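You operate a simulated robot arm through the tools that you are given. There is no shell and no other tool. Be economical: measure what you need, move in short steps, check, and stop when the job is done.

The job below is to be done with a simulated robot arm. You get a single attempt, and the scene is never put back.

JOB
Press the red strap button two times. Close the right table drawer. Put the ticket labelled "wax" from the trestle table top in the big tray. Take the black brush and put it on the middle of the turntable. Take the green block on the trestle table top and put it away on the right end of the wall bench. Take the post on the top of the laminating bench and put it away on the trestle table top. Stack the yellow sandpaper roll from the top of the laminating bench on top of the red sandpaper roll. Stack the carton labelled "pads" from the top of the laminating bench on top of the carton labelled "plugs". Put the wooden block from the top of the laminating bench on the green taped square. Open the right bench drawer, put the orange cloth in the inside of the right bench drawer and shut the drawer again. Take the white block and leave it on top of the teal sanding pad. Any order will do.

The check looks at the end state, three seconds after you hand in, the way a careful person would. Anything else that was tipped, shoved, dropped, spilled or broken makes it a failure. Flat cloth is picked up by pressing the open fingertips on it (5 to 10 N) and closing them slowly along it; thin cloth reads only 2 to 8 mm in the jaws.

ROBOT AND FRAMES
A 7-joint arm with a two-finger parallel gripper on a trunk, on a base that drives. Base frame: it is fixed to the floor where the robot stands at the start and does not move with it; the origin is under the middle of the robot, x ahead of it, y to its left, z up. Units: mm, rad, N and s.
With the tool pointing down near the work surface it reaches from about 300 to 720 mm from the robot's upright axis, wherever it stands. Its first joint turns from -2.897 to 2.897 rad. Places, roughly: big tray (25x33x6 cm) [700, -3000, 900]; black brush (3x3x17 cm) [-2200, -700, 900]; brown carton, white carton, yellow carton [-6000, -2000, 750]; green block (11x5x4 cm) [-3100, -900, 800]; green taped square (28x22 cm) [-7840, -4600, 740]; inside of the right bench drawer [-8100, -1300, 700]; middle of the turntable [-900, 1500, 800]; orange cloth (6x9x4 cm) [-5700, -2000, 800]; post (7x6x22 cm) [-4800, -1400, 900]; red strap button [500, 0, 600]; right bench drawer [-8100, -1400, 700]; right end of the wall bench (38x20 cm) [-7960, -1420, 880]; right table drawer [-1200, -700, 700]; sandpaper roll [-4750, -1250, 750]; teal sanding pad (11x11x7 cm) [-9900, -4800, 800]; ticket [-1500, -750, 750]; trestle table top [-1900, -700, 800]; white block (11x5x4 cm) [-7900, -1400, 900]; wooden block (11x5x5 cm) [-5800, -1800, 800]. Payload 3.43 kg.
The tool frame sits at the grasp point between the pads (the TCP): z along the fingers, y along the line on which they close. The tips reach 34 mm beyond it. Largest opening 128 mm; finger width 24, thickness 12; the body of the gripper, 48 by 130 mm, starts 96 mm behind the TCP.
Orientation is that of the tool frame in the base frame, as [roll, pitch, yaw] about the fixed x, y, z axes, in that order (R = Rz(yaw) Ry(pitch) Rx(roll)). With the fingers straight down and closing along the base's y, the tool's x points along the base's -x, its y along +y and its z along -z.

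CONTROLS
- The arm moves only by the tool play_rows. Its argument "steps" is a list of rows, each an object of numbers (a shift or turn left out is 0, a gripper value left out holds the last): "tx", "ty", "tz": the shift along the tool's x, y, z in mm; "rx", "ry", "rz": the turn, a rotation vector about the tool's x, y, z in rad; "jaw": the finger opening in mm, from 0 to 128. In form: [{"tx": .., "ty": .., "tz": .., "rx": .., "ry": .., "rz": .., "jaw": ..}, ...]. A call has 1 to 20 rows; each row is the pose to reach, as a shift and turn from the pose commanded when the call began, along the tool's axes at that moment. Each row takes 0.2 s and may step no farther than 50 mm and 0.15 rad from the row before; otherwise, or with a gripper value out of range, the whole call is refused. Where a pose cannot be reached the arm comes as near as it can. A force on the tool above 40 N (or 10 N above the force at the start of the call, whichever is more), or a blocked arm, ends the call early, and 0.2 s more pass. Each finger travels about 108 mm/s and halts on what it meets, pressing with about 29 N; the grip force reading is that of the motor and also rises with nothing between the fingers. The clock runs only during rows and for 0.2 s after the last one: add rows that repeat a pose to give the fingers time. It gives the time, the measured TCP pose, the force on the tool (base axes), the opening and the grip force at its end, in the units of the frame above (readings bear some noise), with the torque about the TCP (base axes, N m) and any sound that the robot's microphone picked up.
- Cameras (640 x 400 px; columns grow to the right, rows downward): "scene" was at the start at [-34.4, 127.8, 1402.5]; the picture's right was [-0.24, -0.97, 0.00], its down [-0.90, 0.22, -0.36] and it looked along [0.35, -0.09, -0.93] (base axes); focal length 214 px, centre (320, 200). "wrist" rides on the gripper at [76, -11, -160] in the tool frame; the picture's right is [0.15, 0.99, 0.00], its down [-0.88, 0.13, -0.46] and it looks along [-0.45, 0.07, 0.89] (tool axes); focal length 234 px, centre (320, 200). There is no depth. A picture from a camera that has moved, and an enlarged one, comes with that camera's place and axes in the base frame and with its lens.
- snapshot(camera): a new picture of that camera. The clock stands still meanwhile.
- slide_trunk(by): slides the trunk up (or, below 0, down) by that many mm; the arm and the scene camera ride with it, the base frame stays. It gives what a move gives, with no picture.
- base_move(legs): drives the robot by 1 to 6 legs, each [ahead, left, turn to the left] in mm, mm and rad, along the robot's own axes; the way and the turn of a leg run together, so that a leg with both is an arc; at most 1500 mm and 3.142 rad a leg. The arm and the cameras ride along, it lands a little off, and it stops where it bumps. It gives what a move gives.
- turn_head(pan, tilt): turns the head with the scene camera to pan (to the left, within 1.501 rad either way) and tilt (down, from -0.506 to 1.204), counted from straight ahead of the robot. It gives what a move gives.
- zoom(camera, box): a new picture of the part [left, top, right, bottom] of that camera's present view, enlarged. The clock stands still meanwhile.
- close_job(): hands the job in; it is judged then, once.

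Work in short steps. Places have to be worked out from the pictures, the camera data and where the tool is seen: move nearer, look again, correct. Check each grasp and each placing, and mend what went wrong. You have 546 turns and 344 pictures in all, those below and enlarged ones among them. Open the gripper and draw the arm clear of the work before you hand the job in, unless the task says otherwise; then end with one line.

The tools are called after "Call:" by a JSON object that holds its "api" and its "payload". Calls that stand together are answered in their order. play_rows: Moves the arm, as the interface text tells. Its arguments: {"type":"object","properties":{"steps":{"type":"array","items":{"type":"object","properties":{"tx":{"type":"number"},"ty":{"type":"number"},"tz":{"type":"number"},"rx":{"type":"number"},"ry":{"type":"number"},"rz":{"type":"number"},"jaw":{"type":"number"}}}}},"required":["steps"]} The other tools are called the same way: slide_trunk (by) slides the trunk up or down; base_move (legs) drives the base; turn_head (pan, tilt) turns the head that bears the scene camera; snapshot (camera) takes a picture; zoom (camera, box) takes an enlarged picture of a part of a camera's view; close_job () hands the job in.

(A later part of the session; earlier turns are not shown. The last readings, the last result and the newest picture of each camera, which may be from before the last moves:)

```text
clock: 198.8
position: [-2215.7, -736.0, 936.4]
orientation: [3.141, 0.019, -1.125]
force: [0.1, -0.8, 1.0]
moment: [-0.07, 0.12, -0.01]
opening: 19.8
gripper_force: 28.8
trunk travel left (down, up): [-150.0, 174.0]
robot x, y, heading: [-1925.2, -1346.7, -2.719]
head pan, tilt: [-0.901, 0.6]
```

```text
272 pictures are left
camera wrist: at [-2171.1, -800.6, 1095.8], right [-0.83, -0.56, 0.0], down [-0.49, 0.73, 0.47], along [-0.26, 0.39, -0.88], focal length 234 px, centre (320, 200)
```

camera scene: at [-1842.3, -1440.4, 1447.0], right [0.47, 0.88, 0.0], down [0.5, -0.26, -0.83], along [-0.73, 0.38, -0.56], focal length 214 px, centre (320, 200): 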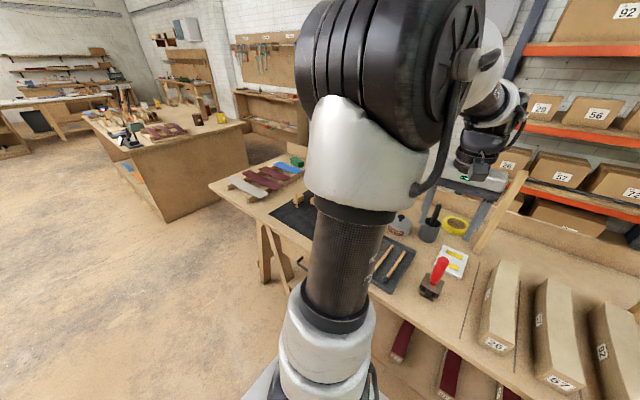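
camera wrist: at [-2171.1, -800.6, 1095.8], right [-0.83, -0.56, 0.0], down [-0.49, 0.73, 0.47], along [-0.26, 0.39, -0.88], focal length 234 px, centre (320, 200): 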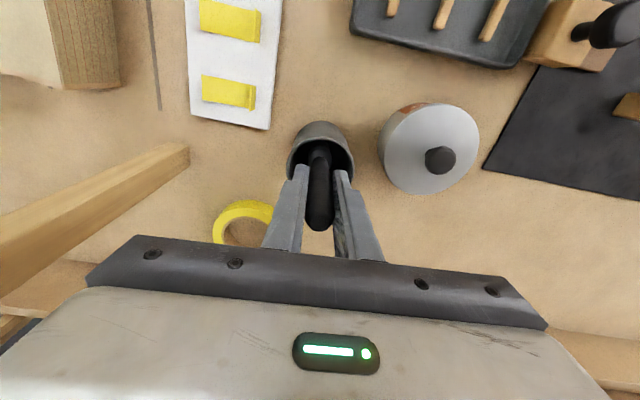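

Gripped at 19.8 mm. I lift straight out of the cup.

Call:
{"api": "play_rows", "payload": {"steps": [{"tz": -15}, {"tz": -40}, {"tz": -75}, {"tz": -115}, {"tz": -155}, {"tz": -195}, {"tz": -230}, {"tz": -230}]}}

Call:
{"api": "snapshot", "payload": {"camera": "wrist"}}

Call:
{"api": "snapshot", "payload": {"camera": "scene"}}

```text
clock: 200.6
position: [-2201.9, -767.4, 1153.7]
orientation: [-3.141, 0.018, -1.125]
force: [0.6, -0.5, -1.0]
moment: [0.0, 0.03, 0.03]
opening: 19.3
gripper_force: 28.5
out of reach, approached as far as the arm can: row 5, 6, 7, 8
trunk travel left (down, up): [-150.0, 174.0]
robot x, y, heading: [-1923.7, -1343.6, -2.725]
head pan, tilt: [-0.901, 0.6]
```

```text
271 pictures are left
camera wrist: at [-2158.5, -832.4, 1312.9], right [-0.83, -0.56, 0.0], down [-0.49, 0.73, 0.47], along [-0.26, 0.39, -0.88], focal length 234 px, centre (320, 200)
```

wrist: 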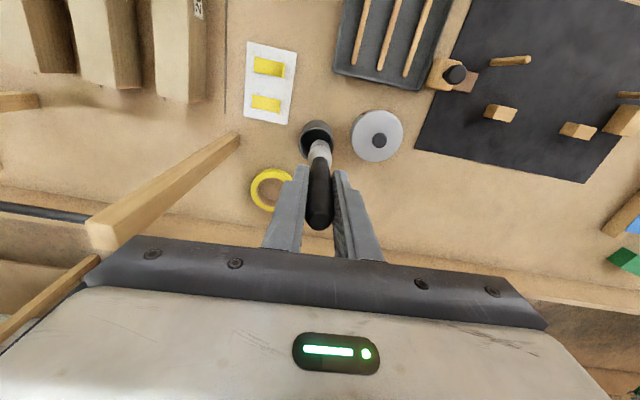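

```text
270 pictures are left
camera scene: at [-1862.3, -1395.6, 1447.0], right [0.47, 0.89, 0.0], down [0.5, -0.26, -0.83], along [-0.73, 0.38, -0.56], focal length 214 px, centre (320, 200)
```

scene: 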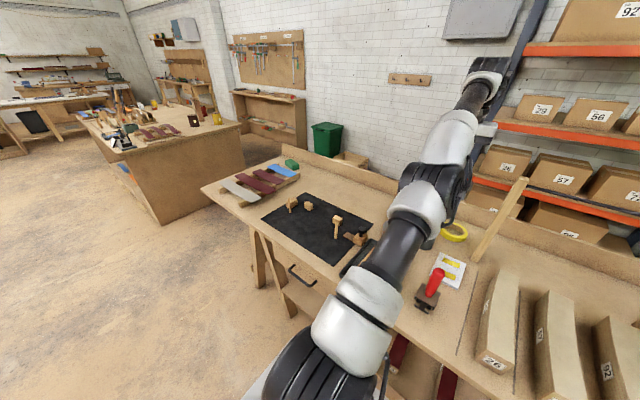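

The brush is out. I retract, then drive back around the table's end toward the turntable, keeping this heading so that the arm leads on the right.

Call:
{"api": "play_rows", "payload": {"steps": [{"tx": 40}, {"tx": 80}, {"tx": 120}, {"tx": 150}, {"tx": 150}]}}

Call:
{"api": "base_move", "payload": {"legs": [[0, 400, 0], [-1100, 0, 0], [-1000, 0, 0]]}}

Call:
{"api": "turn_head", "payload": {"pan": -1.5, "tilt": 0.5}}

Call:
{"api": "snapshot", "payload": {"camera": "scene"}}

```text
clock: 202.0
position: [-2192.0, -818.8, 1277.8]
orientation: [-3.062, 0.356, -1.054]
force: [-1.4, 1.0, -1.0]
moment: [-0.05, -0.21, -0.06]
opening: 19.3
gripper_force: 29.1
out of reach, approached as far as the arm can: row 1, 2, 3, 4
trunk travel left (down, up): [-150.0, 174.0]
robot x, y, heading: [-1924.8, -1345.9, -2.723]
head pan, tilt: [-0.901, 0.6]
stopped in row 5: the arm was blocked; the commanded pose is now the measured one
```

```text
clock: 216.4
position: [-89.1, -325.7, 1280.9]
orientation: [-3.063, 0.361, -1.044]
force: [-0.4, -0.7, -0.8]
moment: [-0.03, 0.01, 0.02]
opening: 19.5
gripper_force: 28.7
trunk travel left (down, up): [-150.0, 174.0]
robot x, y, heading: [178.5, -847.3, -2.708]
head pan, tilt: [-0.901, 0.6]
```

```text
clock: 217.4
position: [-90.9, -325.6, 1279.8]
orientation: [-3.062, 0.361, -1.044]
force: [0.5, -0.4, -0.3]
moment: [0.01, 0.0, -0.02]
opening: 19.5
gripper_force: 29.2
trunk travel left (down, up): [-150.0, 174.0]
robot x, y, heading: [181.1, -847.4, -2.715]
head pan, tilt: [-1.499, 0.499]
```

```text
269 pictures are left
camera scene: at [277.5, -856.4, 1456.1], right [0.88, 0.48, 0.0], down [0.23, -0.42, -0.88], along [-0.42, 0.77, -0.48], focal length 214 px, centre (320, 200)
```

scene: 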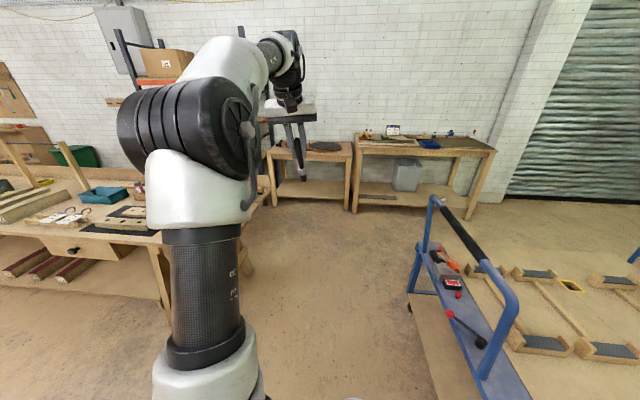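

The corridor between the table and the cart is clear. I back up 100 mm and drive sideways through it.

Call:
{"api": "base_move", "payload": {"legs": [[-100, 0, 0], [0, -1300, 0]]}}

Call:
{"api": "snapshot", "payload": {"camera": "scene"}}

Call:
{"api": "snapshot", "payload": {"camera": "wrist"}}

```text
clock: 230.9
position: [-524.3, 909.2, 1280.4]
orientation: [-3.064, 0.362, -1.057]
force: [-0.3, 0.1, 0.5]
moment: [0.0, -0.01, -0.03]
opening: 19.5
gripper_force: 29.1
trunk travel left (down, up): [-150.0, 174.0]
robot x, y, heading: [-263.8, 380.9, -2.724]
head pan, tilt: [-1.499, 0.499]
```

```text
268 pictures are left
camera scene: at [-164.5, 373.8, 1456.1], right [0.88, 0.47, 0.0], down [0.22, -0.42, -0.88], along [-0.41, 0.78, -0.48], focal length 214 px, centre (320, 200)
```

scene: 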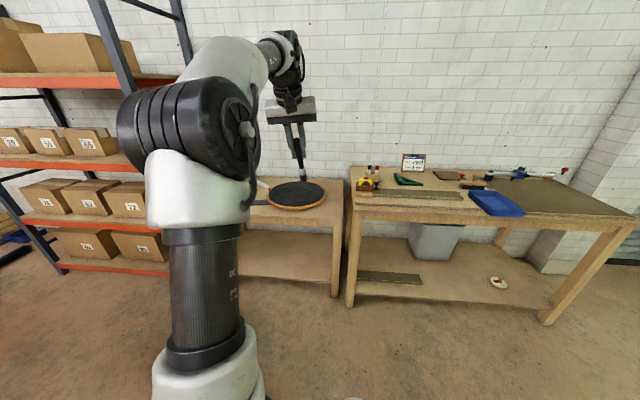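

```text
267 pictures are left
camera wrist: at [-463.7, 798.5, 1404.6], right [-0.8, -0.58, -0.12], down [-0.47, 0.5, 0.73], along [-0.36, 0.64, -0.68], focal length 234 px, centre (320, 200)
```

wrist: 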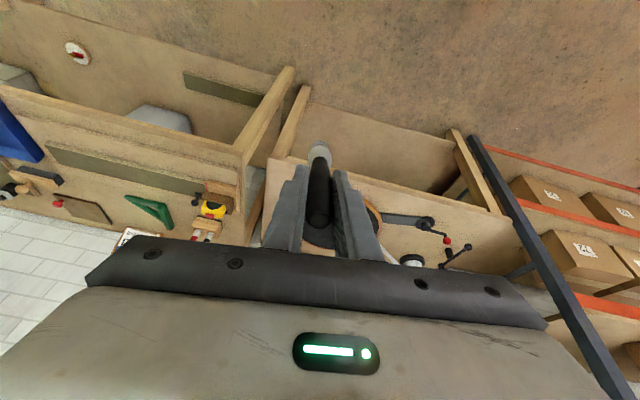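

The turntable centre is at about (-848, 1376, 830). I drive to face it on my right.

Call:
{"api": "base_move", "payload": {"legs": [[140, -300, 0], [0, -200, 0]]}}

Call:
{"api": "turn_head", "payload": {"pan": -1.2, "tilt": 0.8}}

Call:
{"api": "snapshot", "payload": {"camera": "scene"}}

Call:
{"api": "snapshot", "payload": {"camera": "wrist"}}

```text
clock: 236.5
position: [-854.3, 1305.3, 1281.3]
orientation: [-3.062, 0.36, -1.059]
force: [0.1, 0.2, -0.7]
moment: [0.01, -0.01, -0.01]
opening: 19.7
gripper_force: 29.4
trunk travel left (down, up): [-150.0, 174.0]
robot x, y, heading: [-591.5, 784.2, -2.724]
head pan, tilt: [-1.499, 0.499]
```

```text
clock: 237.3
position: [-855.0, 1306.2, 1281.1]
orientation: [-3.064, 0.362, -1.06]
force: [-0.5, -0.4, -0.3]
moment: [0.0, -0.03, -0.02]
opening: 19.6
gripper_force: 29.2
trunk travel left (down, up): [-150.0, 174.0]
robot x, y, heading: [-593.0, 781.3, -2.726]
head pan, tilt: [-1.201, 0.799]
```

```text
266 pictures are left
camera scene: at [-508.8, 747.2, 1430.2], right [0.71, 0.71, 0.0], down [0.51, -0.51, -0.7], along [-0.49, 0.49, -0.72], focal length 214 px, centre (320, 200)
```

scene: 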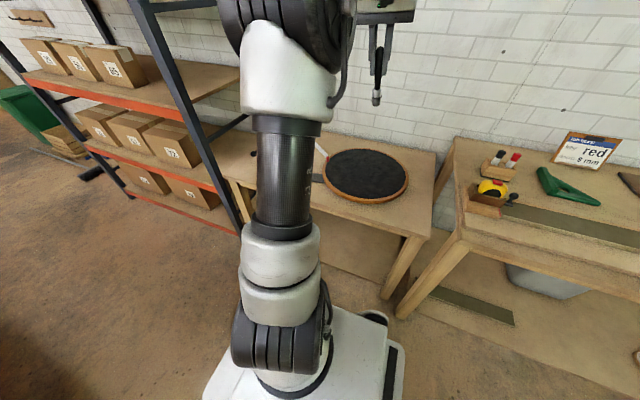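

```text
265 pictures are left
camera wrist: at [-793.1, 1195.6, 1404.6], right [-0.81, -0.58, -0.12], down [-0.47, 0.5, 0.73], along [-0.36, 0.64, -0.68], focal length 234 px, centre (320, 200)
```

wrist: 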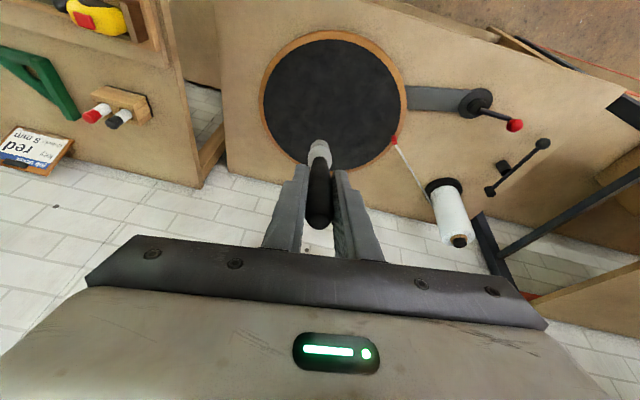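

The disc centre is at about (-920, 1455, 775-800). I shift 150 mm closer, then tilt the hand outward, nearly horizontal, so that the brush can be laid down.

Call:
{"api": "base_move", "payload": {"legs": [[0, -150, 0]]}}

Call:
{"api": "play_rows", "payload": {"steps": [{"tx": 20, "tz": 35, "ry": -0.1}, {"tx": 38, "tz": 72, "ry": -0.22}, {"tx": 56, "tz": 110, "ry": -0.34}, {"tx": 74, "tz": 148, "ry": -0.46}, {"tx": 92, "tz": 186, "ry": -0.58}, {"tx": 110, "tz": 226, "ry": -0.7}, {"tx": 128, "tz": 266, "ry": -0.82}, {"tx": 146, "tz": 306, "ry": -0.94}, {"tx": 163, "tz": 346, "ry": -1.04}, {"tx": 163, "tz": 346, "ry": -1.04}]}}

Call:
{"api": "snapshot", "payload": {"camera": "scene"}}

Call:
{"api": "snapshot", "payload": {"camera": "wrist"}}

```text
clock: 239.4
position: [-916.7, 1444.8, 1281.3]
orientation: [-3.063, 0.36, -1.058]
force: [-0.6, -0.5, 0.1]
moment: [0.0, -0.04, -0.01]
opening: 19.5
gripper_force: 28.8
trunk travel left (down, up): [-150.0, 174.0]
robot x, y, heading: [-651.8, 918.2, -2.725]
head pan, tilt: [-1.201, 0.799]
```

```text
clock: 241.6
position: [-877.0, 1431.4, 901.0]
orientation: [-2.728, 1.388, -0.676]
force: [0.4, 0.5, -1.2]
moment: [-0.02, 0.0, -0.02]
opening: 19.4
gripper_force: 29.0
out of reach, approached as far as the arm can: row 5
trunk travel left (down, up): [-150.0, 174.0]
robot x, y, heading: [-653.5, 918.5, -2.727]
head pan, tilt: [-1.201, 0.799]
```

```text
264 pictures are left
camera scene: at [-570.1, 885.8, 1430.1], right [0.71, 0.71, 0.0], down [0.51, -0.51, -0.7], along [-0.49, 0.49, -0.72], focal length 214 px, centre (320, 200)
```

scene: 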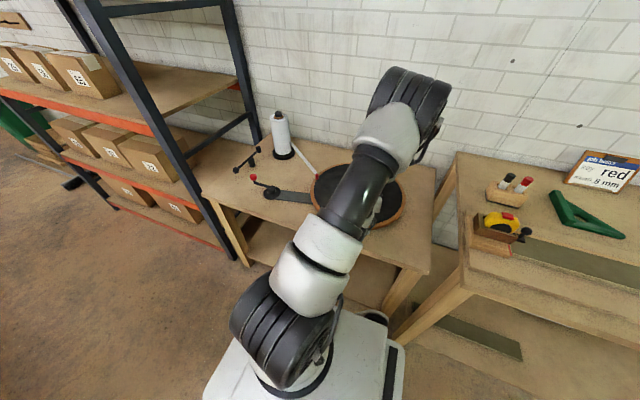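

```text
263 pictures are left
camera wrist: at [-784.4, 1289.3, 855.3], right [-0.85, -0.48, -0.22], down [-0.03, -0.36, 0.93], along [-0.52, 0.8, 0.29], focal length 234 px, centre (320, 200)
```

wrist: 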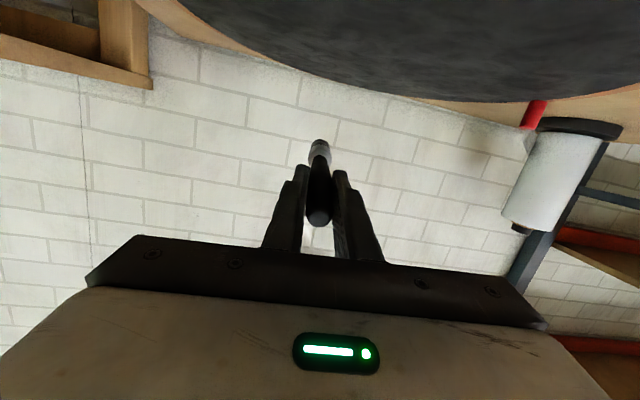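

The camera side is facing down, so I'll use a 70° tilt instead. I zoom in first to get the disc centre precisely.

Call:
{"api": "play_rows", "payload": {"steps": [{"tz": -15, "ry": 0.09}, {"tz": -30, "ry": 0.18}, {"tz": -30, "ry": 0.18}]}}

Call:
{"api": "zoom", "payload": {"camera": "scene", "box": [260, 110, 450, 240]}}

Call:
{"api": "snapshot", "payload": {"camera": "wrist"}}

```text
clock: 242.4
position: [-862.8, 1404.8, 905.6]
orientation: [-2.931, 1.215, -0.888]
force: [-0.6, 0.0, -0.6]
moment: [0.0, -0.02, -0.02]
opening: 19.3
gripper_force: 28.7
trunk travel left (down, up): [-150.0, 174.0]
robot x, y, heading: [-653.0, 918.2, -2.721]
head pan, tilt: [-1.201, 0.799]
```

```text
3.08 times, centred on (355, 175) of scene
camera zoom: at [-570.0, 885.6, 1430.1], right [0.71, 0.71, 0.0], down [0.51, -0.51, -0.7], along [-0.49, 0.49, -0.72], focal length 660 px, centre (212, 277)
```

zoom: 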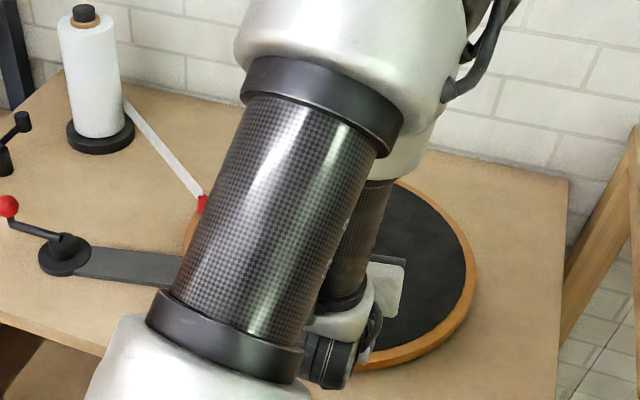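

```text
261 pictures are left
camera wrist: at [-769.8, 1255.7, 890.7], right [-0.84, -0.5, -0.21], down [-0.12, -0.21, 0.97], along [-0.53, 0.84, 0.11], focal length 234 px, centre (320, 200)
```

wrist: 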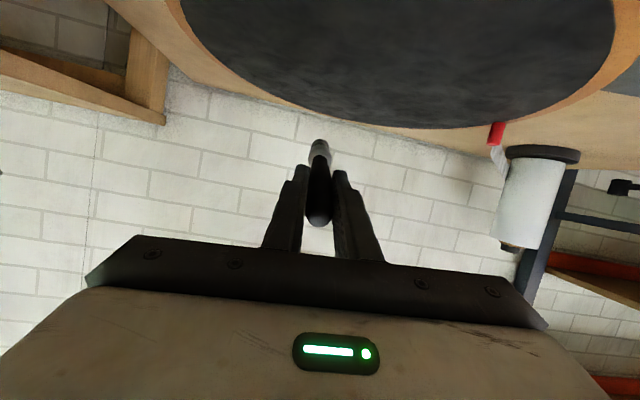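

The disc centre is at about (-918, 1460). I move the brush over it and lower toward the disc.

Call:
{"api": "play_rows", "payload": {"steps": [{"tx": 11, "ty": 10, "tz": 17}, {"tx": 22, "ty": 19, "tz": 33}, {"tx": 33, "ty": 28, "tz": 50}, {"tx": 33, "ty": 28, "tz": 50}]}}

Call:
{"api": "snapshot", "payload": {"camera": "wrist"}}

```text
clock: 243.4
position: [-902.0, 1424.7, 855.5]
orientation: [-2.928, 1.217, -0.885]
force: [-0.3, 0.7, -0.8]
moment: [-0.02, 0.0, 0.02]
opening: 19.6
gripper_force: 29.3
trunk travel left (down, up): [-150.0, 174.0]
robot x, y, heading: [-651.9, 921.5, -2.721]
head pan, tilt: [-1.201, 0.799]
```

```text
260 pictures are left
camera wrist: at [-808.7, 1275.5, 840.8], right [-0.84, -0.5, -0.21], down [-0.12, -0.21, 0.97], along [-0.53, 0.84, 0.11], focal length 234 px, centre (320, 200)
```

wrist: 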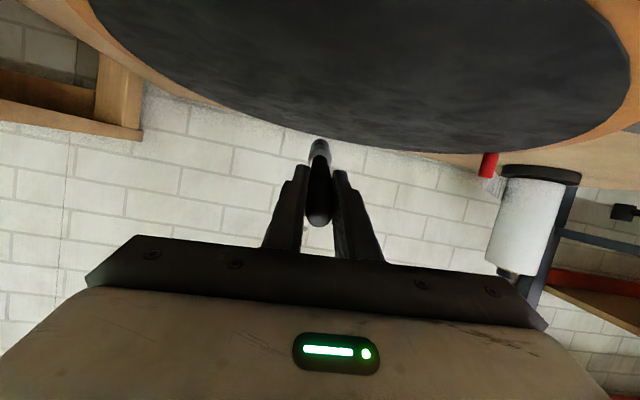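

I lower in small steps until the brush's end touches.

Call:
{"api": "play_rows", "payload": {"steps": [{"tx": 4.7, "ty": 0.4, "tz": 1.7}, {"tx": 9.4, "ty": 0.7, "tz": 3.4}, {"tx": 13, "ty": 1, "tz": 4.8}, {"tx": 16.9, "ty": 1.3, "tz": 6.1}, {"tx": 20.6, "ty": 1.6, "tz": 7.5}, {"tx": 24.4, "ty": 1.9, "tz": 8.8}, {"tx": 28, "ty": 2.2, "tz": 10.2}]}}

Call:
{"api": "zoom", "payload": {"camera": "scene", "box": [260, 110, 450, 240]}}

Call:
{"api": "snapshot", "payload": {"camera": "wrist"}}

```text
clock: 245.0
position: [-902.1, 1425.7, 827.3]
orientation: [-2.928, 1.219, -0.883]
force: [1.0, -7.3, 10.4]
moment: [0.81, 0.56, 0.22]
opening: 19.6
gripper_force: 28.7
trunk travel left (down, up): [-150.0, 174.0]
robot x, y, heading: [-652.9, 920.0, -2.726]
head pan, tilt: [-1.201, 0.799]
```

```text
3.08 times, centred on (355, 175) of scene
camera zoom: at [-569.4, 884.3, 1430.2], right [0.71, 0.71, 0.0], down [0.51, -0.51, -0.7], along [-0.49, 0.49, -0.72], focal length 660 px, centre (212, 277)
```

zoom: 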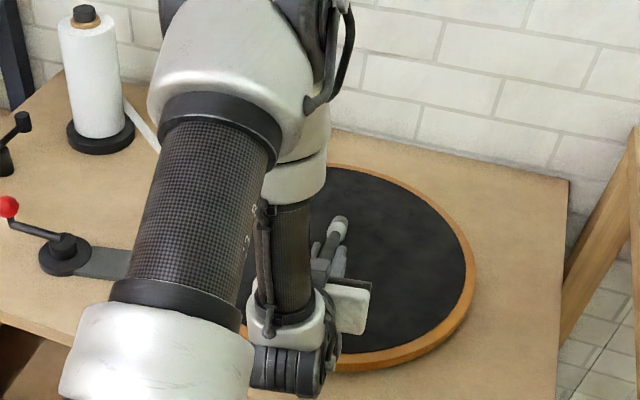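

```text
258 pictures are left
camera wrist: at [-808.8, 1276.2, 811.8], right [-0.84, -0.5, -0.21], down [-0.12, -0.21, 0.97], along [-0.53, 0.84, 0.12], focal length 234 px, centre (320, 200)
```

wrist: 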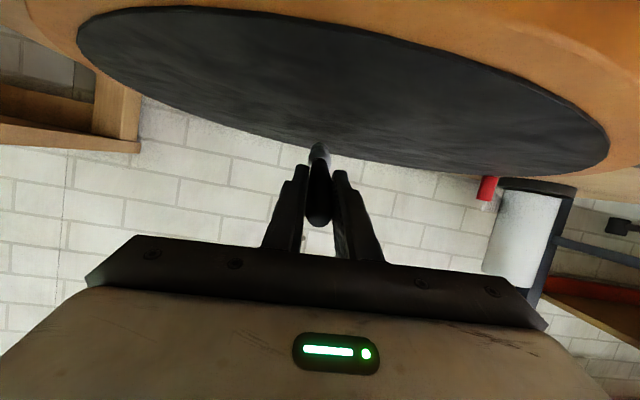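

The tip touches near the far side of centre. I lower another 12 mm so that the brush pivots flatter, then look at the force.

Call:
{"api": "play_rows", "payload": {"steps": [{"tx": 3.7, "ty": 0.3, "tz": 1.4}, {"tx": 7.5, "ty": 0.6, "tz": 2.7}, {"tx": 11.2, "ty": 0.9, "tz": 4.1}]}}

```text
clock: 245.8
position: [-903.3, 1425.3, 815.7]
orientation: [-2.928, 1.216, -0.884]
force: [1.2, -6.7, 9.2]
moment: [0.77, 0.48, 0.18]
opening: 19.9
gripper_force: 29.0
trunk travel left (down, up): [-150.0, 174.0]
robot x, y, heading: [-653.6, 916.9, -2.724]
head pan, tilt: [-1.201, 0.799]
```

The brush pivots at a steady 9 N. I go 8 mm lower, then open slowly.

Call:
{"api": "play_rows", "payload": {"steps": [{"tx": 3.7, "ty": 0.3, "tz": 1.4}, {"tx": 7.5, "ty": 0.6, "tz": 2.7}, {"tx": 7.5, "ty": 0.6, "tz": 2.7, "jaw": 22}, {"tx": 7.5, "ty": 0.6, "tz": 2.7, "jaw": 26}, {"tx": 7.5, "ty": 0.6, "tz": 2.7, "jaw": 34}, {"tx": 7.5, "ty": 0.6, "tz": 2.7, "jaw": 50}, {"tx": 7.5, "ty": 0.6, "tz": 2.7, "jaw": 60}]}}

Call:
{"api": "snapshot", "payload": {"camera": "wrist"}}

Call:
{"api": "zoom", "payload": {"camera": "scene", "box": [260, 110, 450, 240]}}

```text
clock: 247.4
position: [-902.1, 1425.1, 805.6]
orientation: [-2.929, 1.216, -0.884]
force: [-0.4, -0.2, -0.3]
moment: [0.03, 0.02, 0.02]
opening: 60.0
gripper_force: 0.0
trunk travel left (down, up): [-150.0, 174.0]
robot x, y, heading: [-653.9, 919.6, -2.729]
head pan, tilt: [-1.201, 0.799]
```

```text
257 pictures are left
camera wrist: at [-808.9, 1276.5, 790.7], right [-0.84, -0.5, -0.21], down [-0.12, -0.21, 0.97], along [-0.53, 0.84, 0.11], focal length 234 px, centre (320, 200)
```

wrist: 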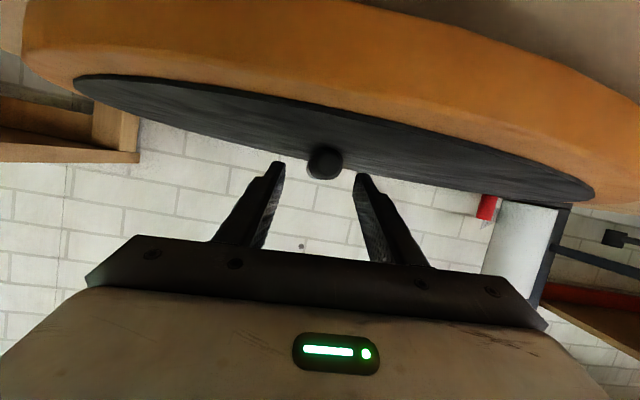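

```text
3.08 times, centred on (355, 175) of scene
camera zoom: at [-569.9, 885.6, 1430.1], right [0.71, 0.71, 0.0], down [0.51, -0.51, -0.7], along [-0.49, 0.49, -0.72], focal length 660 px, centre (212, 277)
```

zoom: 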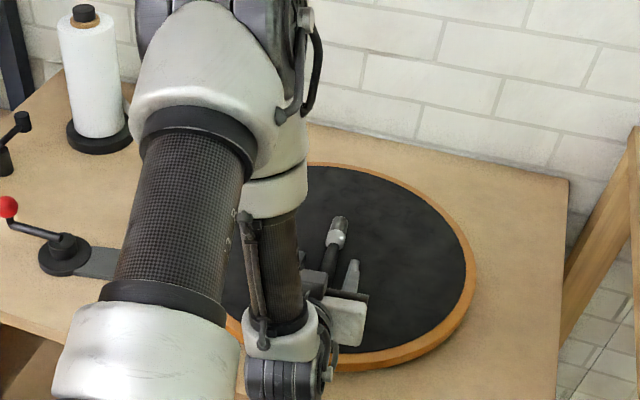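

The brush lies on the disc. I retreat backward and up, then straighten the hand.

Call:
{"api": "play_rows", "payload": {"steps": [{"tz": -40}, {"tz": -80}, {"tz": -110}, {"tx": -45, "tz": -120}, {"tx": -90, "tz": -135}, {"tx": -130, "tz": -150, "ry": 0.12}, {"tx": -170, "tz": -165, "ry": 0.24}, {"tx": -210, "tz": -180, "ry": 0.36}, {"tx": -240, "tz": -190, "ry": 0.48}, {"tx": -240, "tz": -190, "ry": 0.6}, {"tx": -240, "tz": -190, "ry": 0.72}, {"tx": -240, "tz": -190, "ry": 0.84}, {"tx": -240, "tz": -190, "ry": 0.96}, {"tx": -240, "tz": -190, "ry": 1.08}, {"tx": -240, "tz": -190, "ry": 1.2}, {"tx": -240, "tz": -190, "ry": 1.2}]}}

Call:
{"api": "snapshot", "payload": {"camera": "wrist"}}

```text
clock: 250.8
position: [-875.4, 1329.9, 1096.2]
orientation: [-3.069, 0.022, -1.086]
force: [-0.5, 0.6, 0.3]
moment: [0.04, -0.05, 0.03]
opening: 59.7
gripper_force: 0.0
out of reach, approached as far as the arm can: row 4, 5, 6, 7, 9
trunk travel left (down, up): [-150.0, 174.0]
robot x, y, heading: [-653.1, 915.3, -2.721]
head pan, tilt: [-1.201, 0.799]
```

```text
255 pictures are left
camera wrist: at [-839.7, 1261.0, 1254.3], right [-0.8, -0.59, -0.08], down [-0.55, 0.69, 0.46], along [-0.22, 0.41, -0.88], focal length 234 px, centre (320, 200)
```

wrist: 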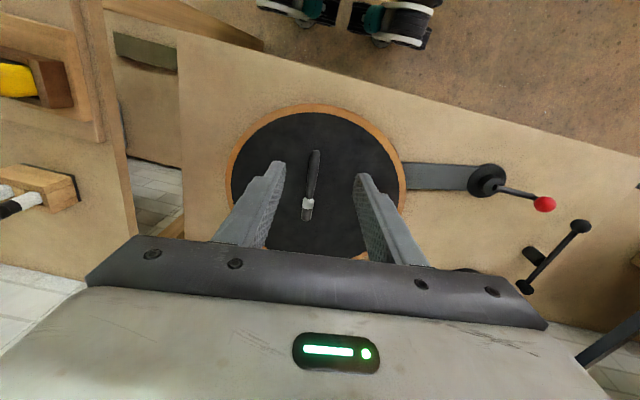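

The brush rests in the middle of the turntable. Next I drive back around to the gap at the trestle's far (left) end.

Call:
{"api": "base_move", "payload": {"legs": [[-150, 0, 0], [0, 1000, 0], [0, 950, 0], [1300, 0, 0], [1300, 0, 0]]}}

Call:
{"api": "turn_head", "payload": {"pan": -0.3, "tilt": 0.5}}

Call:
{"api": "snapshot", "payload": {"camera": "scene"}}

```text
clock: 283.1
position: [-2365.9, -1419.7, 1095.7]
orientation: [-3.069, 0.023, -1.101]
force: [0.2, 0.7, 0.0]
moment: [0.04, 0.01, 0.01]
opening: 60.1
gripper_force: 0.2
trunk travel left (down, up): [-150.0, 174.0]
robot x, y, heading: [-2149.1, -1836.2, -2.745]
head pan, tilt: [-1.201, 0.799]
```

```text
clock: 284.2
position: [-2365.1, -1419.6, 1094.2]
orientation: [-3.068, 0.022, -1.102]
force: [-0.1, 0.4, 0.2]
moment: [0.01, 0.01, 0.01]
opening: 59.9
gripper_force: 0.0
trunk travel left (down, up): [-150.0, 174.0]
robot x, y, heading: [-2152.8, -1835.6, -2.746]
head pan, tilt: [-0.3, 0.499]
```

```text
254 pictures are left
camera scene: at [-2101.7, -1936.8, 1456.0], right [-0.1, 1.0, 0.0], down [0.48, 0.05, -0.88], along [-0.87, -0.09, -0.48], focal length 214 px, centre (320, 200)
```

scene: 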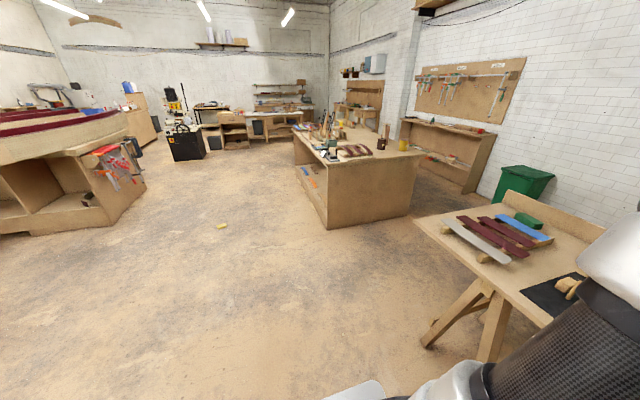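

The green block is visible at the far end of the trestle. I drive forward, turn right, and look into the gap.

Call:
{"api": "base_move", "payload": {"legs": [[1320, 0, 0], [0, 0, -1.55]]}}

Call:
{"api": "turn_head", "payload": {"pan": -0.5, "tilt": 0.6}}

Call:
{"api": "snapshot", "payload": {"camera": "scene"}}

Call:
{"api": "turn_head", "payload": {"pan": 0.7, "tilt": 0.6}}

Call:
{"api": "snapshot", "payload": {"camera": "scene"}}

```text
clock: 294.6
position: [-2917.1, -2107.1, 1095.0]
orientation: [-3.07, 0.022, -2.638]
force: [-0.3, -0.1, 0.4]
moment: [0.0, 0.0, 0.01]
opening: 59.9
gripper_force: 0.1
trunk travel left (down, up): [-150.0, 174.0]
robot x, y, heading: [-3325.0, -2341.2, 2.004]
head pan, tilt: [-0.3, 0.499]
```

```text
clock: 295.3
position: [-2918.6, -2106.8, 1095.1]
orientation: [-3.07, 0.022, -2.637]
force: [-0.2, 0.1, -0.9]
moment: [-0.05, 0.01, -0.02]
opening: 60.3
gripper_force: 0.2
trunk travel left (down, up): [-150.0, 174.0]
robot x, y, heading: [-3322.7, -2337.1, 2.001]
head pan, tilt: [-0.499, 0.6]
```

```text
253 pictures are left
camera scene: at [-3407.3, -2389.3, 1447.0], right [1.0, -0.07, 0.0], down [-0.04, -0.56, -0.83], along [0.05, 0.82, -0.56], focal length 214 px, centre (320, 200)
```

scene: 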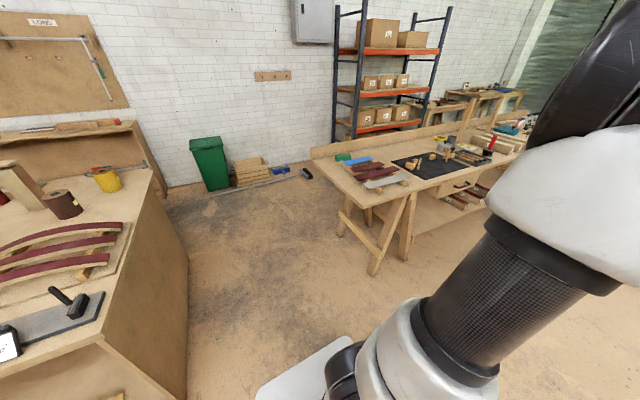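

```text
clock: 296.7
position: [-2917.3, -2108.0, 1094.6]
orientation: [-3.069, 0.023, -2.636]
force: [0.0, 0.5, 0.0]
moment: [0.02, 0.02, 0.04]
opening: 60.1
gripper_force: 0.0
trunk travel left (down, up): [-150.0, 174.0]
robot x, y, heading: [-3324.4, -2341.0, 2.001]
head pan, tilt: [0.7, 0.6]
```

```text
252 pictures are left
camera scene: at [-3493.1, -2439.9, 1447.0], right [0.43, 0.91, 0.0], down [0.51, -0.24, -0.83], along [-0.75, 0.35, -0.56], focal length 214 px, centre (320, 200)
```

scene: 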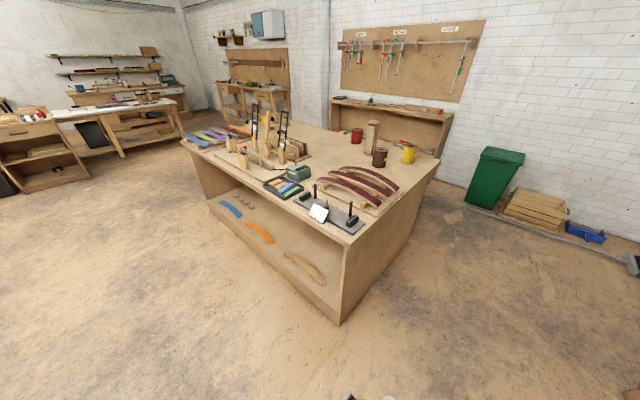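

Both benches are in clear view: the rolls and post are at the laminating bench's right end. I drive into the gap to have the green block at my right.

Call:
{"api": "base_move", "payload": {"legs": [[1200, 0, 0], [0, -90, -0.02]]}}

Call:
{"api": "turn_head", "payload": {"pan": -1.3, "tilt": 0.9}}

Call:
{"api": "snapshot", "payload": {"camera": "scene"}}

Call:
{"api": "snapshot", "payload": {"camera": "wrist"}}

Call:
{"api": "turn_head", "payload": {"pan": 1.2, "tilt": 0.7}}

Call:
{"api": "snapshot", "payload": {"camera": "scene"}}

```text
clock: 303.9
position: [-3333.6, -1000.5, 1094.5]
orientation: [-3.067, 0.022, -2.65]
force: [0.3, 0.2, -0.8]
moment: [0.0, 0.0, 0.0]
opening: 59.8
gripper_force: 0.2
trunk travel left (down, up): [-150.0, 174.0]
robot x, y, heading: [-3741.2, -1223.6, 1.994]
head pan, tilt: [0.7, 0.6]
```

```text
clock: 305.8
position: [-3332.9, -999.6, 1095.2]
orientation: [-3.069, 0.022, -2.651]
force: [0.0, -0.4, -0.5]
moment: [0.01, 0.02, 0.01]
opening: 60.3
gripper_force: 0.0
trunk travel left (down, up): [-150.0, 174.0]
robot x, y, heading: [-3743.2, -1226.1, 1.992]
head pan, tilt: [-1.3, 0.901]
```

```text
251 pictures are left
camera scene: at [-3775.8, -1314.6, 1422.2], right [0.64, -0.77, 0.0], down [-0.6, -0.5, -0.62], along [0.48, 0.4, -0.78], focal length 214 px, centre (320, 200)
```

scene: 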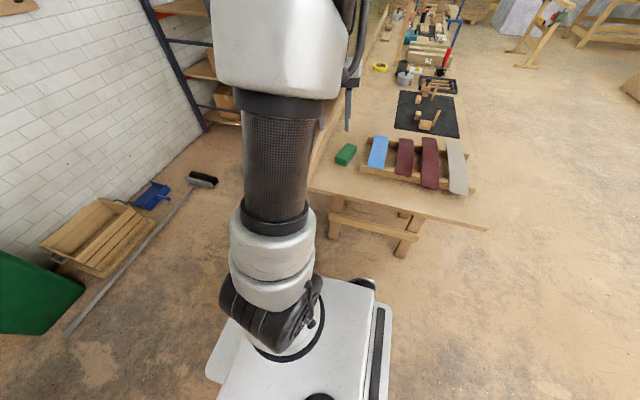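

```text
250 pictures are left
camera wrist: at [-3404.0, -1035.9, 1254.3], right [-0.59, 0.8, -0.08], down [0.69, 0.55, 0.46], along [0.41, 0.22, -0.88], focal length 234 px, centre (320, 200)
```

wrist: 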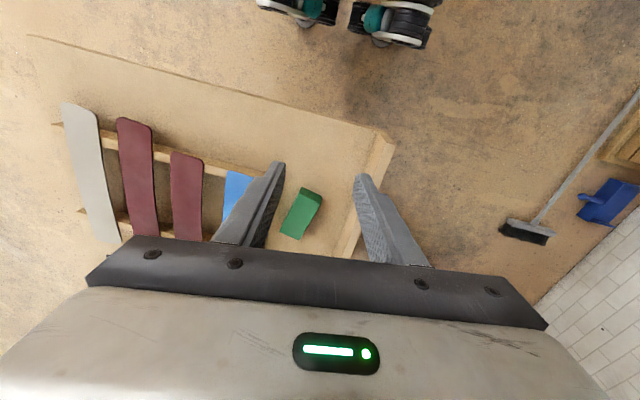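

```text
clock: 308.1
position: [-3332.6, -1000.4, 1095.4]
orientation: [-3.069, 0.021, -2.648]
force: [-1.1, -0.1, -0.1]
moment: [-0.01, -0.02, 0.02]
opening: 60.0
gripper_force: 0.0
trunk travel left (down, up): [-150.0, 174.0]
robot x, y, heading: [-3745.0, -1229.2, 1.988]
head pan, tilt: [1.201, 0.7]
```

```text
249 pictures are left
camera scene: at [-3918.9, -1366.9, 1438.3], right [-0.05, 1.0, 0.0], down [0.64, 0.03, -0.76], along [-0.76, -0.04, -0.64], focal length 214 px, centre (320, 200)
```

scene: 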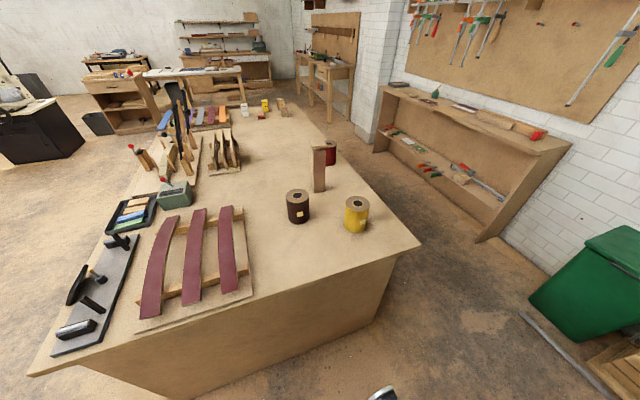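

The bench has an aisle on its wall side from which post and rolls are all reachable. I turn and drive into that aisle.

Call:
{"api": "base_move", "payload": {"legs": [[0, 130, 0], [0, 0, -1.585], [0, 900, 0]]}}

Call:
{"api": "turn_head", "payload": {"pan": 1.4, "tilt": 0.8}}

Call:
{"api": "snapshot", "payload": {"camera": "scene"}}

Call:
{"api": "turn_head", "payload": {"pan": -1.5, "tilt": 0.7}}

Call:
{"api": "snapshot", "payload": {"camera": "scene"}}

```text
clock: 322.7
position: [-4000.6, -848.2, 1095.3]
orientation: [-3.069, 0.023, 2.042]
force: [0.2, 0.3, 0.6]
moment: [-0.03, 0.01, 0.03]
opening: 59.8
gripper_force: 0.1
trunk travel left (down, up): [-150.0, 174.0]
robot x, y, heading: [-4217.4, -431.1, 0.398]
head pan, tilt: [1.201, 0.7]
```

```text
clock: 323.4
position: [-4000.3, -847.9, 1094.8]
orientation: [-3.068, 0.023, 2.044]
force: [-0.5, 0.4, 0.3]
moment: [-0.03, -0.02, -0.01]
opening: 59.9
gripper_force: 0.1
trunk travel left (down, up): [-150.0, 174.0]
robot x, y, heading: [-4219.3, -434.3, 0.399]
head pan, tilt: [1.4, 0.799]
```

```text
248 pictures are left
camera scene: at [-4372.6, -260.7, 1430.1], right [0.97, 0.23, 0.0], down [0.16, -0.7, -0.7], along [-0.16, 0.68, -0.72], focal length 214 px, centre (320, 200)
```

scene: 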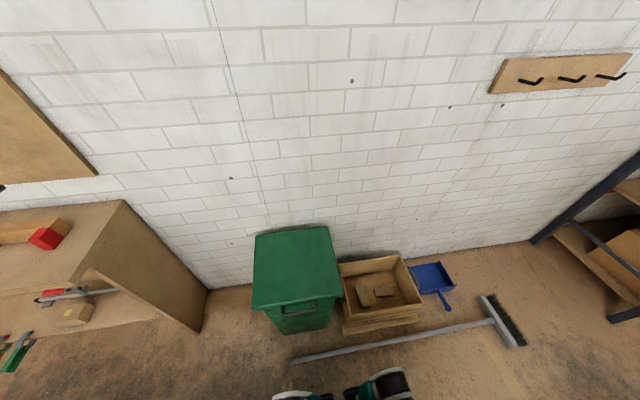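

```text
clock: 326.0
position: [-4001.6, -849.3, 1094.5]
orientation: [-3.068, 0.023, 2.042]
force: [0.1, -0.9, -0.9]
moment: [-0.01, 0.0, -0.02]
opening: 59.7
gripper_force: 0.0
trunk travel left (down, up): [-150.0, 174.0]
robot x, y, heading: [-4218.1, -434.2, 0.403]
head pan, tilt: [-1.499, 0.7]
```

```text
247 pictures are left
camera scene: at [-4315.4, -414.9, 1438.4], right [-0.89, -0.46, 0.0], down [-0.29, 0.57, -0.76], along [0.35, -0.68, -0.64], focal length 214 px, centre (320, 200)
```

scene: 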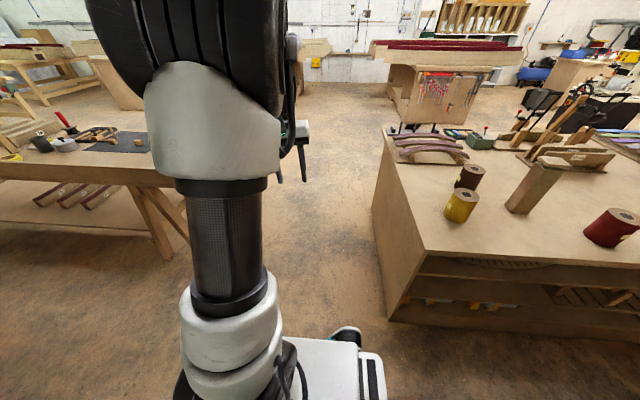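

The bench top is at z≈800; yellow is at (-4540, -1252), the post at (-4765, -1417), red at (-5040, -1380). I back along the aisle so all three are in reach.

Call:
{"api": "base_move", "payload": {"legs": [[-870, -20, 0]]}}

Call:
{"api": "turn_head", "payload": {"pan": -1.2, "tilt": 0.9}}

Call:
{"api": "snapshot", "payload": {"camera": "scene"}}

Call:
{"api": "snapshot", "payload": {"camera": "wrist"}}

```text
clock: 330.6
position: [-4799.3, -1210.1, 1095.6]
orientation: [-3.068, 0.023, 2.047]
force: [0.2, -0.1, 0.0]
moment: [-0.02, -0.01, -0.02]
opening: 60.1
gripper_force: 0.0
trunk travel left (down, up): [-150.0, 174.0]
robot x, y, heading: [-5019.4, -795.6, 0.408]
head pan, tilt: [-1.499, 0.7]
```

```text
clock: 331.4
position: [-4798.7, -1211.7, 1096.0]
orientation: [-3.067, 0.023, 2.048]
force: [-0.7, -0.1, 0.7]
moment: [0.03, 0.01, 0.0]
opening: 60.0
gripper_force: 0.0
trunk travel left (down, up): [-150.0, 174.0]
robot x, y, heading: [-5015.8, -795.2, 0.407]
head pan, tilt: [-1.201, 0.901]
```

```text
246 pictures are left
camera scene: at [-5101.5, -756.5, 1422.2], right [-0.71, -0.7, 0.0], down [-0.55, 0.56, -0.62], along [0.43, -0.44, -0.78], focal length 214 px, centre (320, 200)
```

scene: 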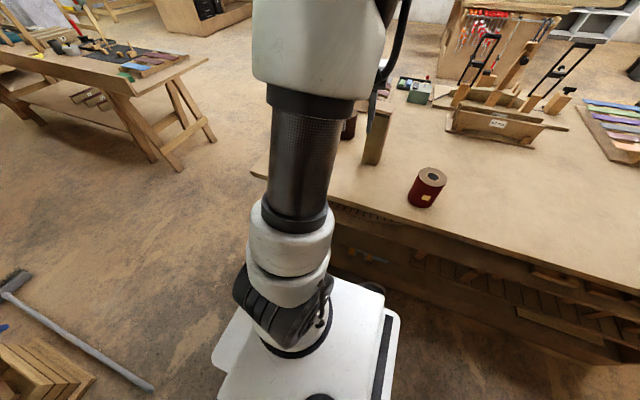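

```text
245 pictures are left
camera wrist: at [-4834.9, -1139.0, 1254.3], right [0.81, 0.58, -0.08], down [0.54, -0.7, 0.46], along [0.22, -0.42, -0.88], focal length 234 px, centre (320, 200)
```

wrist: 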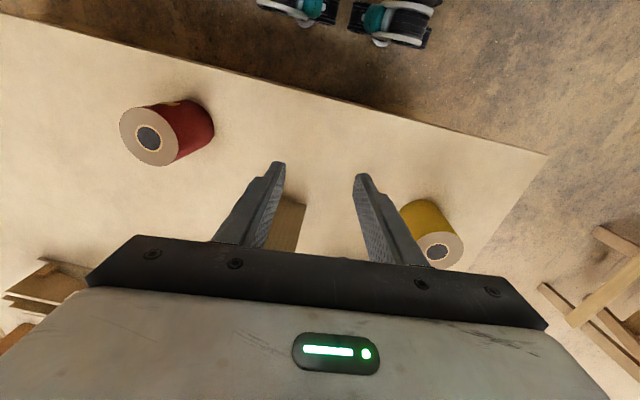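

Red roll: centre (-5018, -1378), top z 924, dia ≈ 87 mm. Yellow: about (-4533, -1248). I move the open gripper over the yellow roll.

Call:
{"api": "play_rows", "payload": {"steps": [{"tx": -25, "ty": 36, "rx": -0.04, "ry": 0.02, "jaw": 128}, {"tx": -51, "ty": 73, "rx": -0.075, "ry": 0.023}, {"tx": -77, "ty": 109, "rx": -0.075, "ry": 0.023}, {"tx": -103, "ty": 146, "rx": -0.075, "ry": 0.023}, {"tx": -129, "ty": 182, "rx": -0.075, "ry": 0.023}, {"tx": -155, "ty": 219, "rx": -0.075, "ry": 0.023}, {"tx": -155, "ty": 219, "tz": 30, "rx": -0.075, "ry": 0.023}, {"tx": -155, "ty": 219, "tz": 30, "rx": -0.075, "ry": 0.023}]}}

Call:
{"api": "snapshot", "payload": {"camera": "wrist"}}

```text
clock: 333.2
position: [-4537.1, -1250.3, 1052.9]
orientation: [3.139, 0.0, 2.047]
force: [0.5, 0.0, 0.3]
moment: [0.01, -0.03, 0.01]
opening: 128.2
gripper_force: 0.0
trunk travel left (down, up): [-150.0, 174.0]
robot x, y, heading: [-5016.7, -796.3, 0.402]
head pan, tilt: [-1.201, 0.901]
```

```text
244 pictures are left
camera wrist: at [-4580.9, -1187.8, 1213.3], right [0.81, 0.58, 0.0], down [0.52, -0.72, 0.46], along [0.27, -0.37, -0.89], focal length 234 px, centre (320, 200)
```

wrist: 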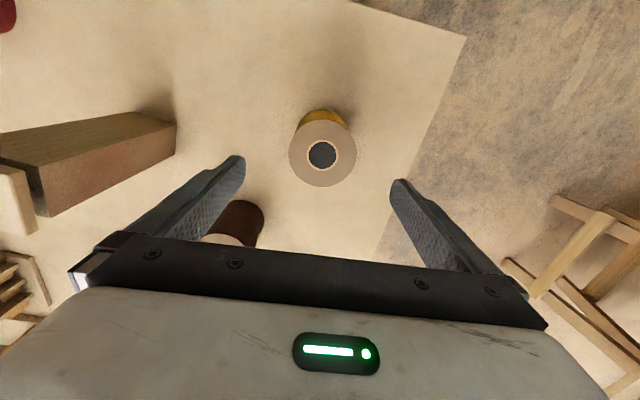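

Centred within a few mm. I descend around the roll.

Call:
{"api": "play_rows", "payload": {"steps": [{"tx": -7, "ty": 5, "tz": 40}, {"tx": -7, "ty": 5, "tz": 80}, {"tx": -7, "ty": 5, "tz": 110}, {"tx": -7, "ty": 5, "tz": 140}, {"tx": -7, "ty": 5, "tz": 160}, {"tx": -7, "ty": 5, "tz": 160}]}}

Call:
{"api": "snapshot", "payload": {"camera": "wrist"}}

```text
clock: 334.6
position: [-4528.0, -1254.6, 893.1]
orientation: [3.14, 0.0, 2.045]
force: [0.0, -0.5, -1.1]
moment: [-0.02, -0.01, 0.03]
opening: 127.7
gripper_force: 0.0
trunk travel left (down, up): [-150.0, 174.0]
robot x, y, heading: [-5017.5, -798.8, 0.406]
head pan, tilt: [-1.201, 0.901]
```

```text
243 pictures are left
camera wrist: at [-4572.0, -1191.7, 1053.4], right [0.81, 0.58, 0.0], down [0.52, -0.72, 0.46], along [0.27, -0.37, -0.89], focal length 234 px, centre (320, 200)
```

wrist: 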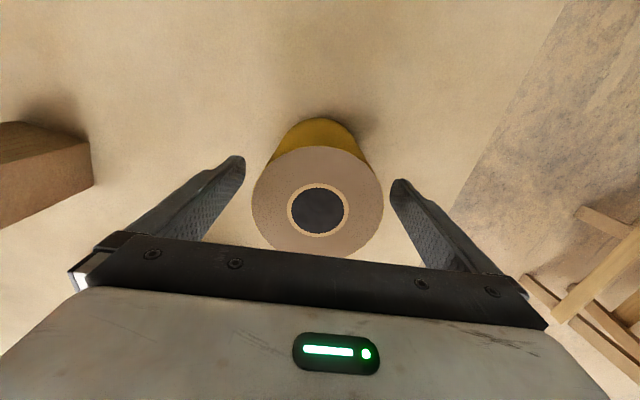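

Call:
{"api": "play_rows", "payload": {"steps": [{"tz": 10, "jaw": 110}, {"tz": 10, "jaw": 95}, {"tz": 10, "jaw": 85}, {"tz": 10, "jaw": 76}, {"tz": 10, "jaw": 74}, {"tz": 10, "jaw": 74}]}}

```text
clock: 336.0
position: [-4526.9, -1254.1, 883.8]
orientation: [3.14, 0.0, 2.045]
force: [-1.2, -0.5, -0.6]
moment: [-0.2, 0.32, -0.04]
opening: 89.5
gripper_force: 29.6
trunk travel left (down, up): [-150.0, 174.0]
robot x, y, heading: [-5017.0, -795.5, 0.404]
head pan, tilt: [-1.201, 0.901]
```

Gripped. I lift it.

Call:
{"api": "play_rows", "payload": {"steps": [{"tz": -15}, {"tz": -50}, {"tz": -90}, {"tz": -130}, {"tz": -170}, {"tz": -210}, {"tz": -210}]}}

Call:
{"api": "snapshot", "payload": {"camera": "wrist"}}

```text
clock: 337.6
position: [-4525.7, -1256.8, 1091.1]
orientation: [-3.141, -0.003, 2.045]
force: [1.2, 0.0, -5.6]
moment: [0.03, 0.01, -0.03]
opening: 89.4
gripper_force: 29.1
trunk travel left (down, up): [-150.0, 174.0]
robot x, y, heading: [-5019.7, -798.0, 0.409]
head pan, tilt: [-1.201, 0.901]
```

```text
242 pictures are left
camera wrist: at [-4570.7, -1194.4, 1251.4], right [0.81, 0.58, 0.0], down [0.52, -0.72, 0.45], along [0.27, -0.37, -0.89], focal length 234 px, centre (320, 200)
```

wrist: 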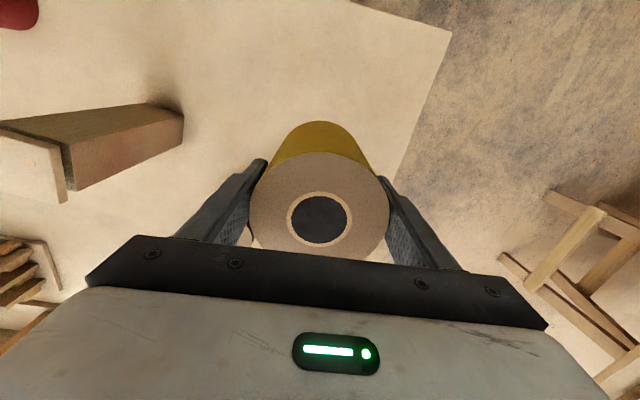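

I carry it around the robot side of the post to above the red roll.

Call:
{"api": "play_rows", "payload": {"steps": [{"tx": 38, "ty": -19}, {"tx": 77, "ty": -39}, {"tx": 115, "ty": -58}, {"tx": 154, "ty": -78}, {"tx": 192, "ty": -97}, {"tx": 197, "ty": -139}, {"tx": 202, "ty": -181}, {"tx": 207, "ty": -223}, {"tx": 212, "ty": -265}, {"tx": 217, "ty": -307}, {"tx": 221, "ty": -349}, {"tx": 226, "ty": -391}, {"tx": 231, "ty": -434}, {"tx": 193, "ty": -453}, {"tx": 155, "ty": -472}, {"tx": 117, "ty": -492}, {"tx": 117, "ty": -492}]}}

Call:
{"api": "snapshot", "payload": {"camera": "wrist"}}

Call:
{"api": "snapshot", "payload": {"camera": "scene"}}

```text
clock: 341.2
position: [-5018.5, -1375.6, 1088.9]
orientation: [3.138, -0.002, 2.044]
force: [0.0, 0.6, -5.1]
moment: [0.07, 0.02, 0.02]
opening: 89.8
gripper_force: 29.3
trunk travel left (down, up): [-150.0, 174.0]
robot x, y, heading: [-5018.4, -797.9, 0.405]
head pan, tilt: [-1.201, 0.901]
```

```text
241 pictures are left
camera wrist: at [-5062.4, -1312.6, 1250.1], right [0.81, 0.58, 0.0], down [0.52, -0.72, 0.45], along [0.27, -0.37, -0.89], focal length 234 px, centre (320, 200)
```

wrist: 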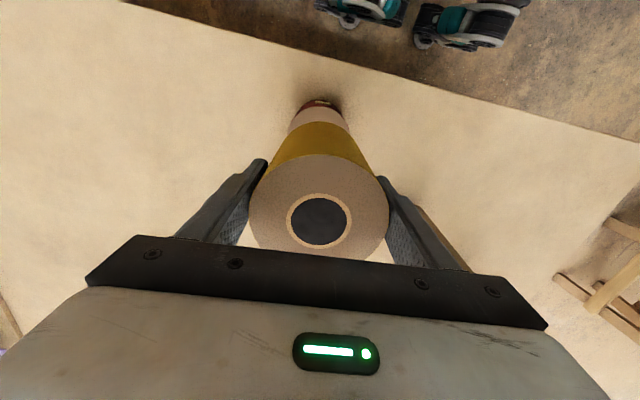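

```text
240 pictures are left
camera scene: at [-5101.5, -757.1, 1422.2], right [-0.71, -0.7, 0.0], down [-0.55, 0.56, -0.62], along [0.43, -0.44, -0.78], focal length 214 px, centre (320, 200)
```

scene: 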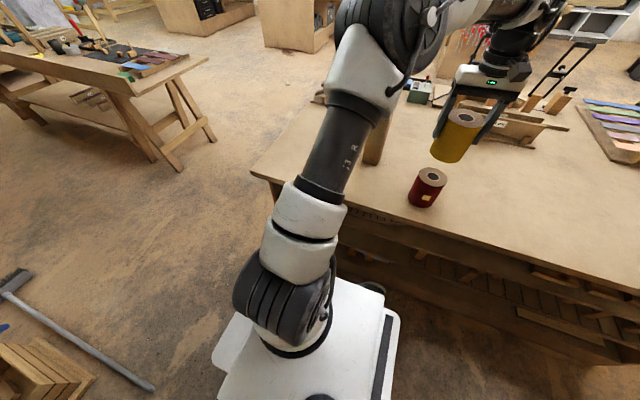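

I zoom in to refine the alignment between the two rolls.

Call:
{"api": "zoom", "payload": {"camera": "scene", "box": [390, 90, 510, 220]}}

Call:
{"api": "zoom", "payload": {"camera": "wrist", "box": [240, 80, 400, 180]}}

```text
3.08 times, centred on (450, 155) of scene
camera zoom: at [-5101.5, -757.1, 1422.2], right [-0.71, -0.7, 0.0], down [-0.55, 0.56, -0.62], along [0.43, -0.44, -0.78], focal length 660 px, centre (-80, 338)
```

zoom: 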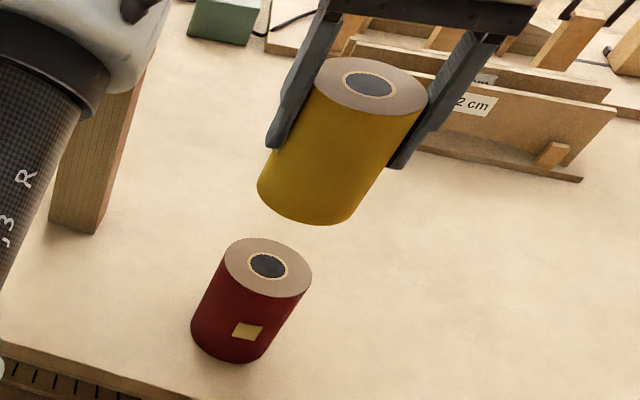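

```text
4.00 times, centred on (320, 130) of wrist
camera zoom: at [-5062.4, -1312.6, 1250.1], right [0.81, 0.58, 0.0], down [0.52, -0.72, 0.45], along [0.27, -0.37, -0.89], focal length 937 px, centre (320, 480)
```

zoom: 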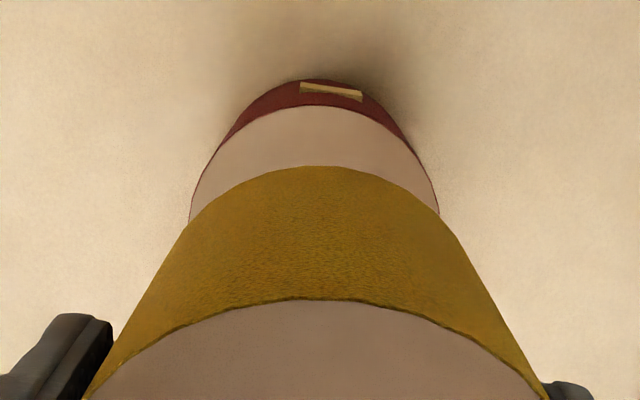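

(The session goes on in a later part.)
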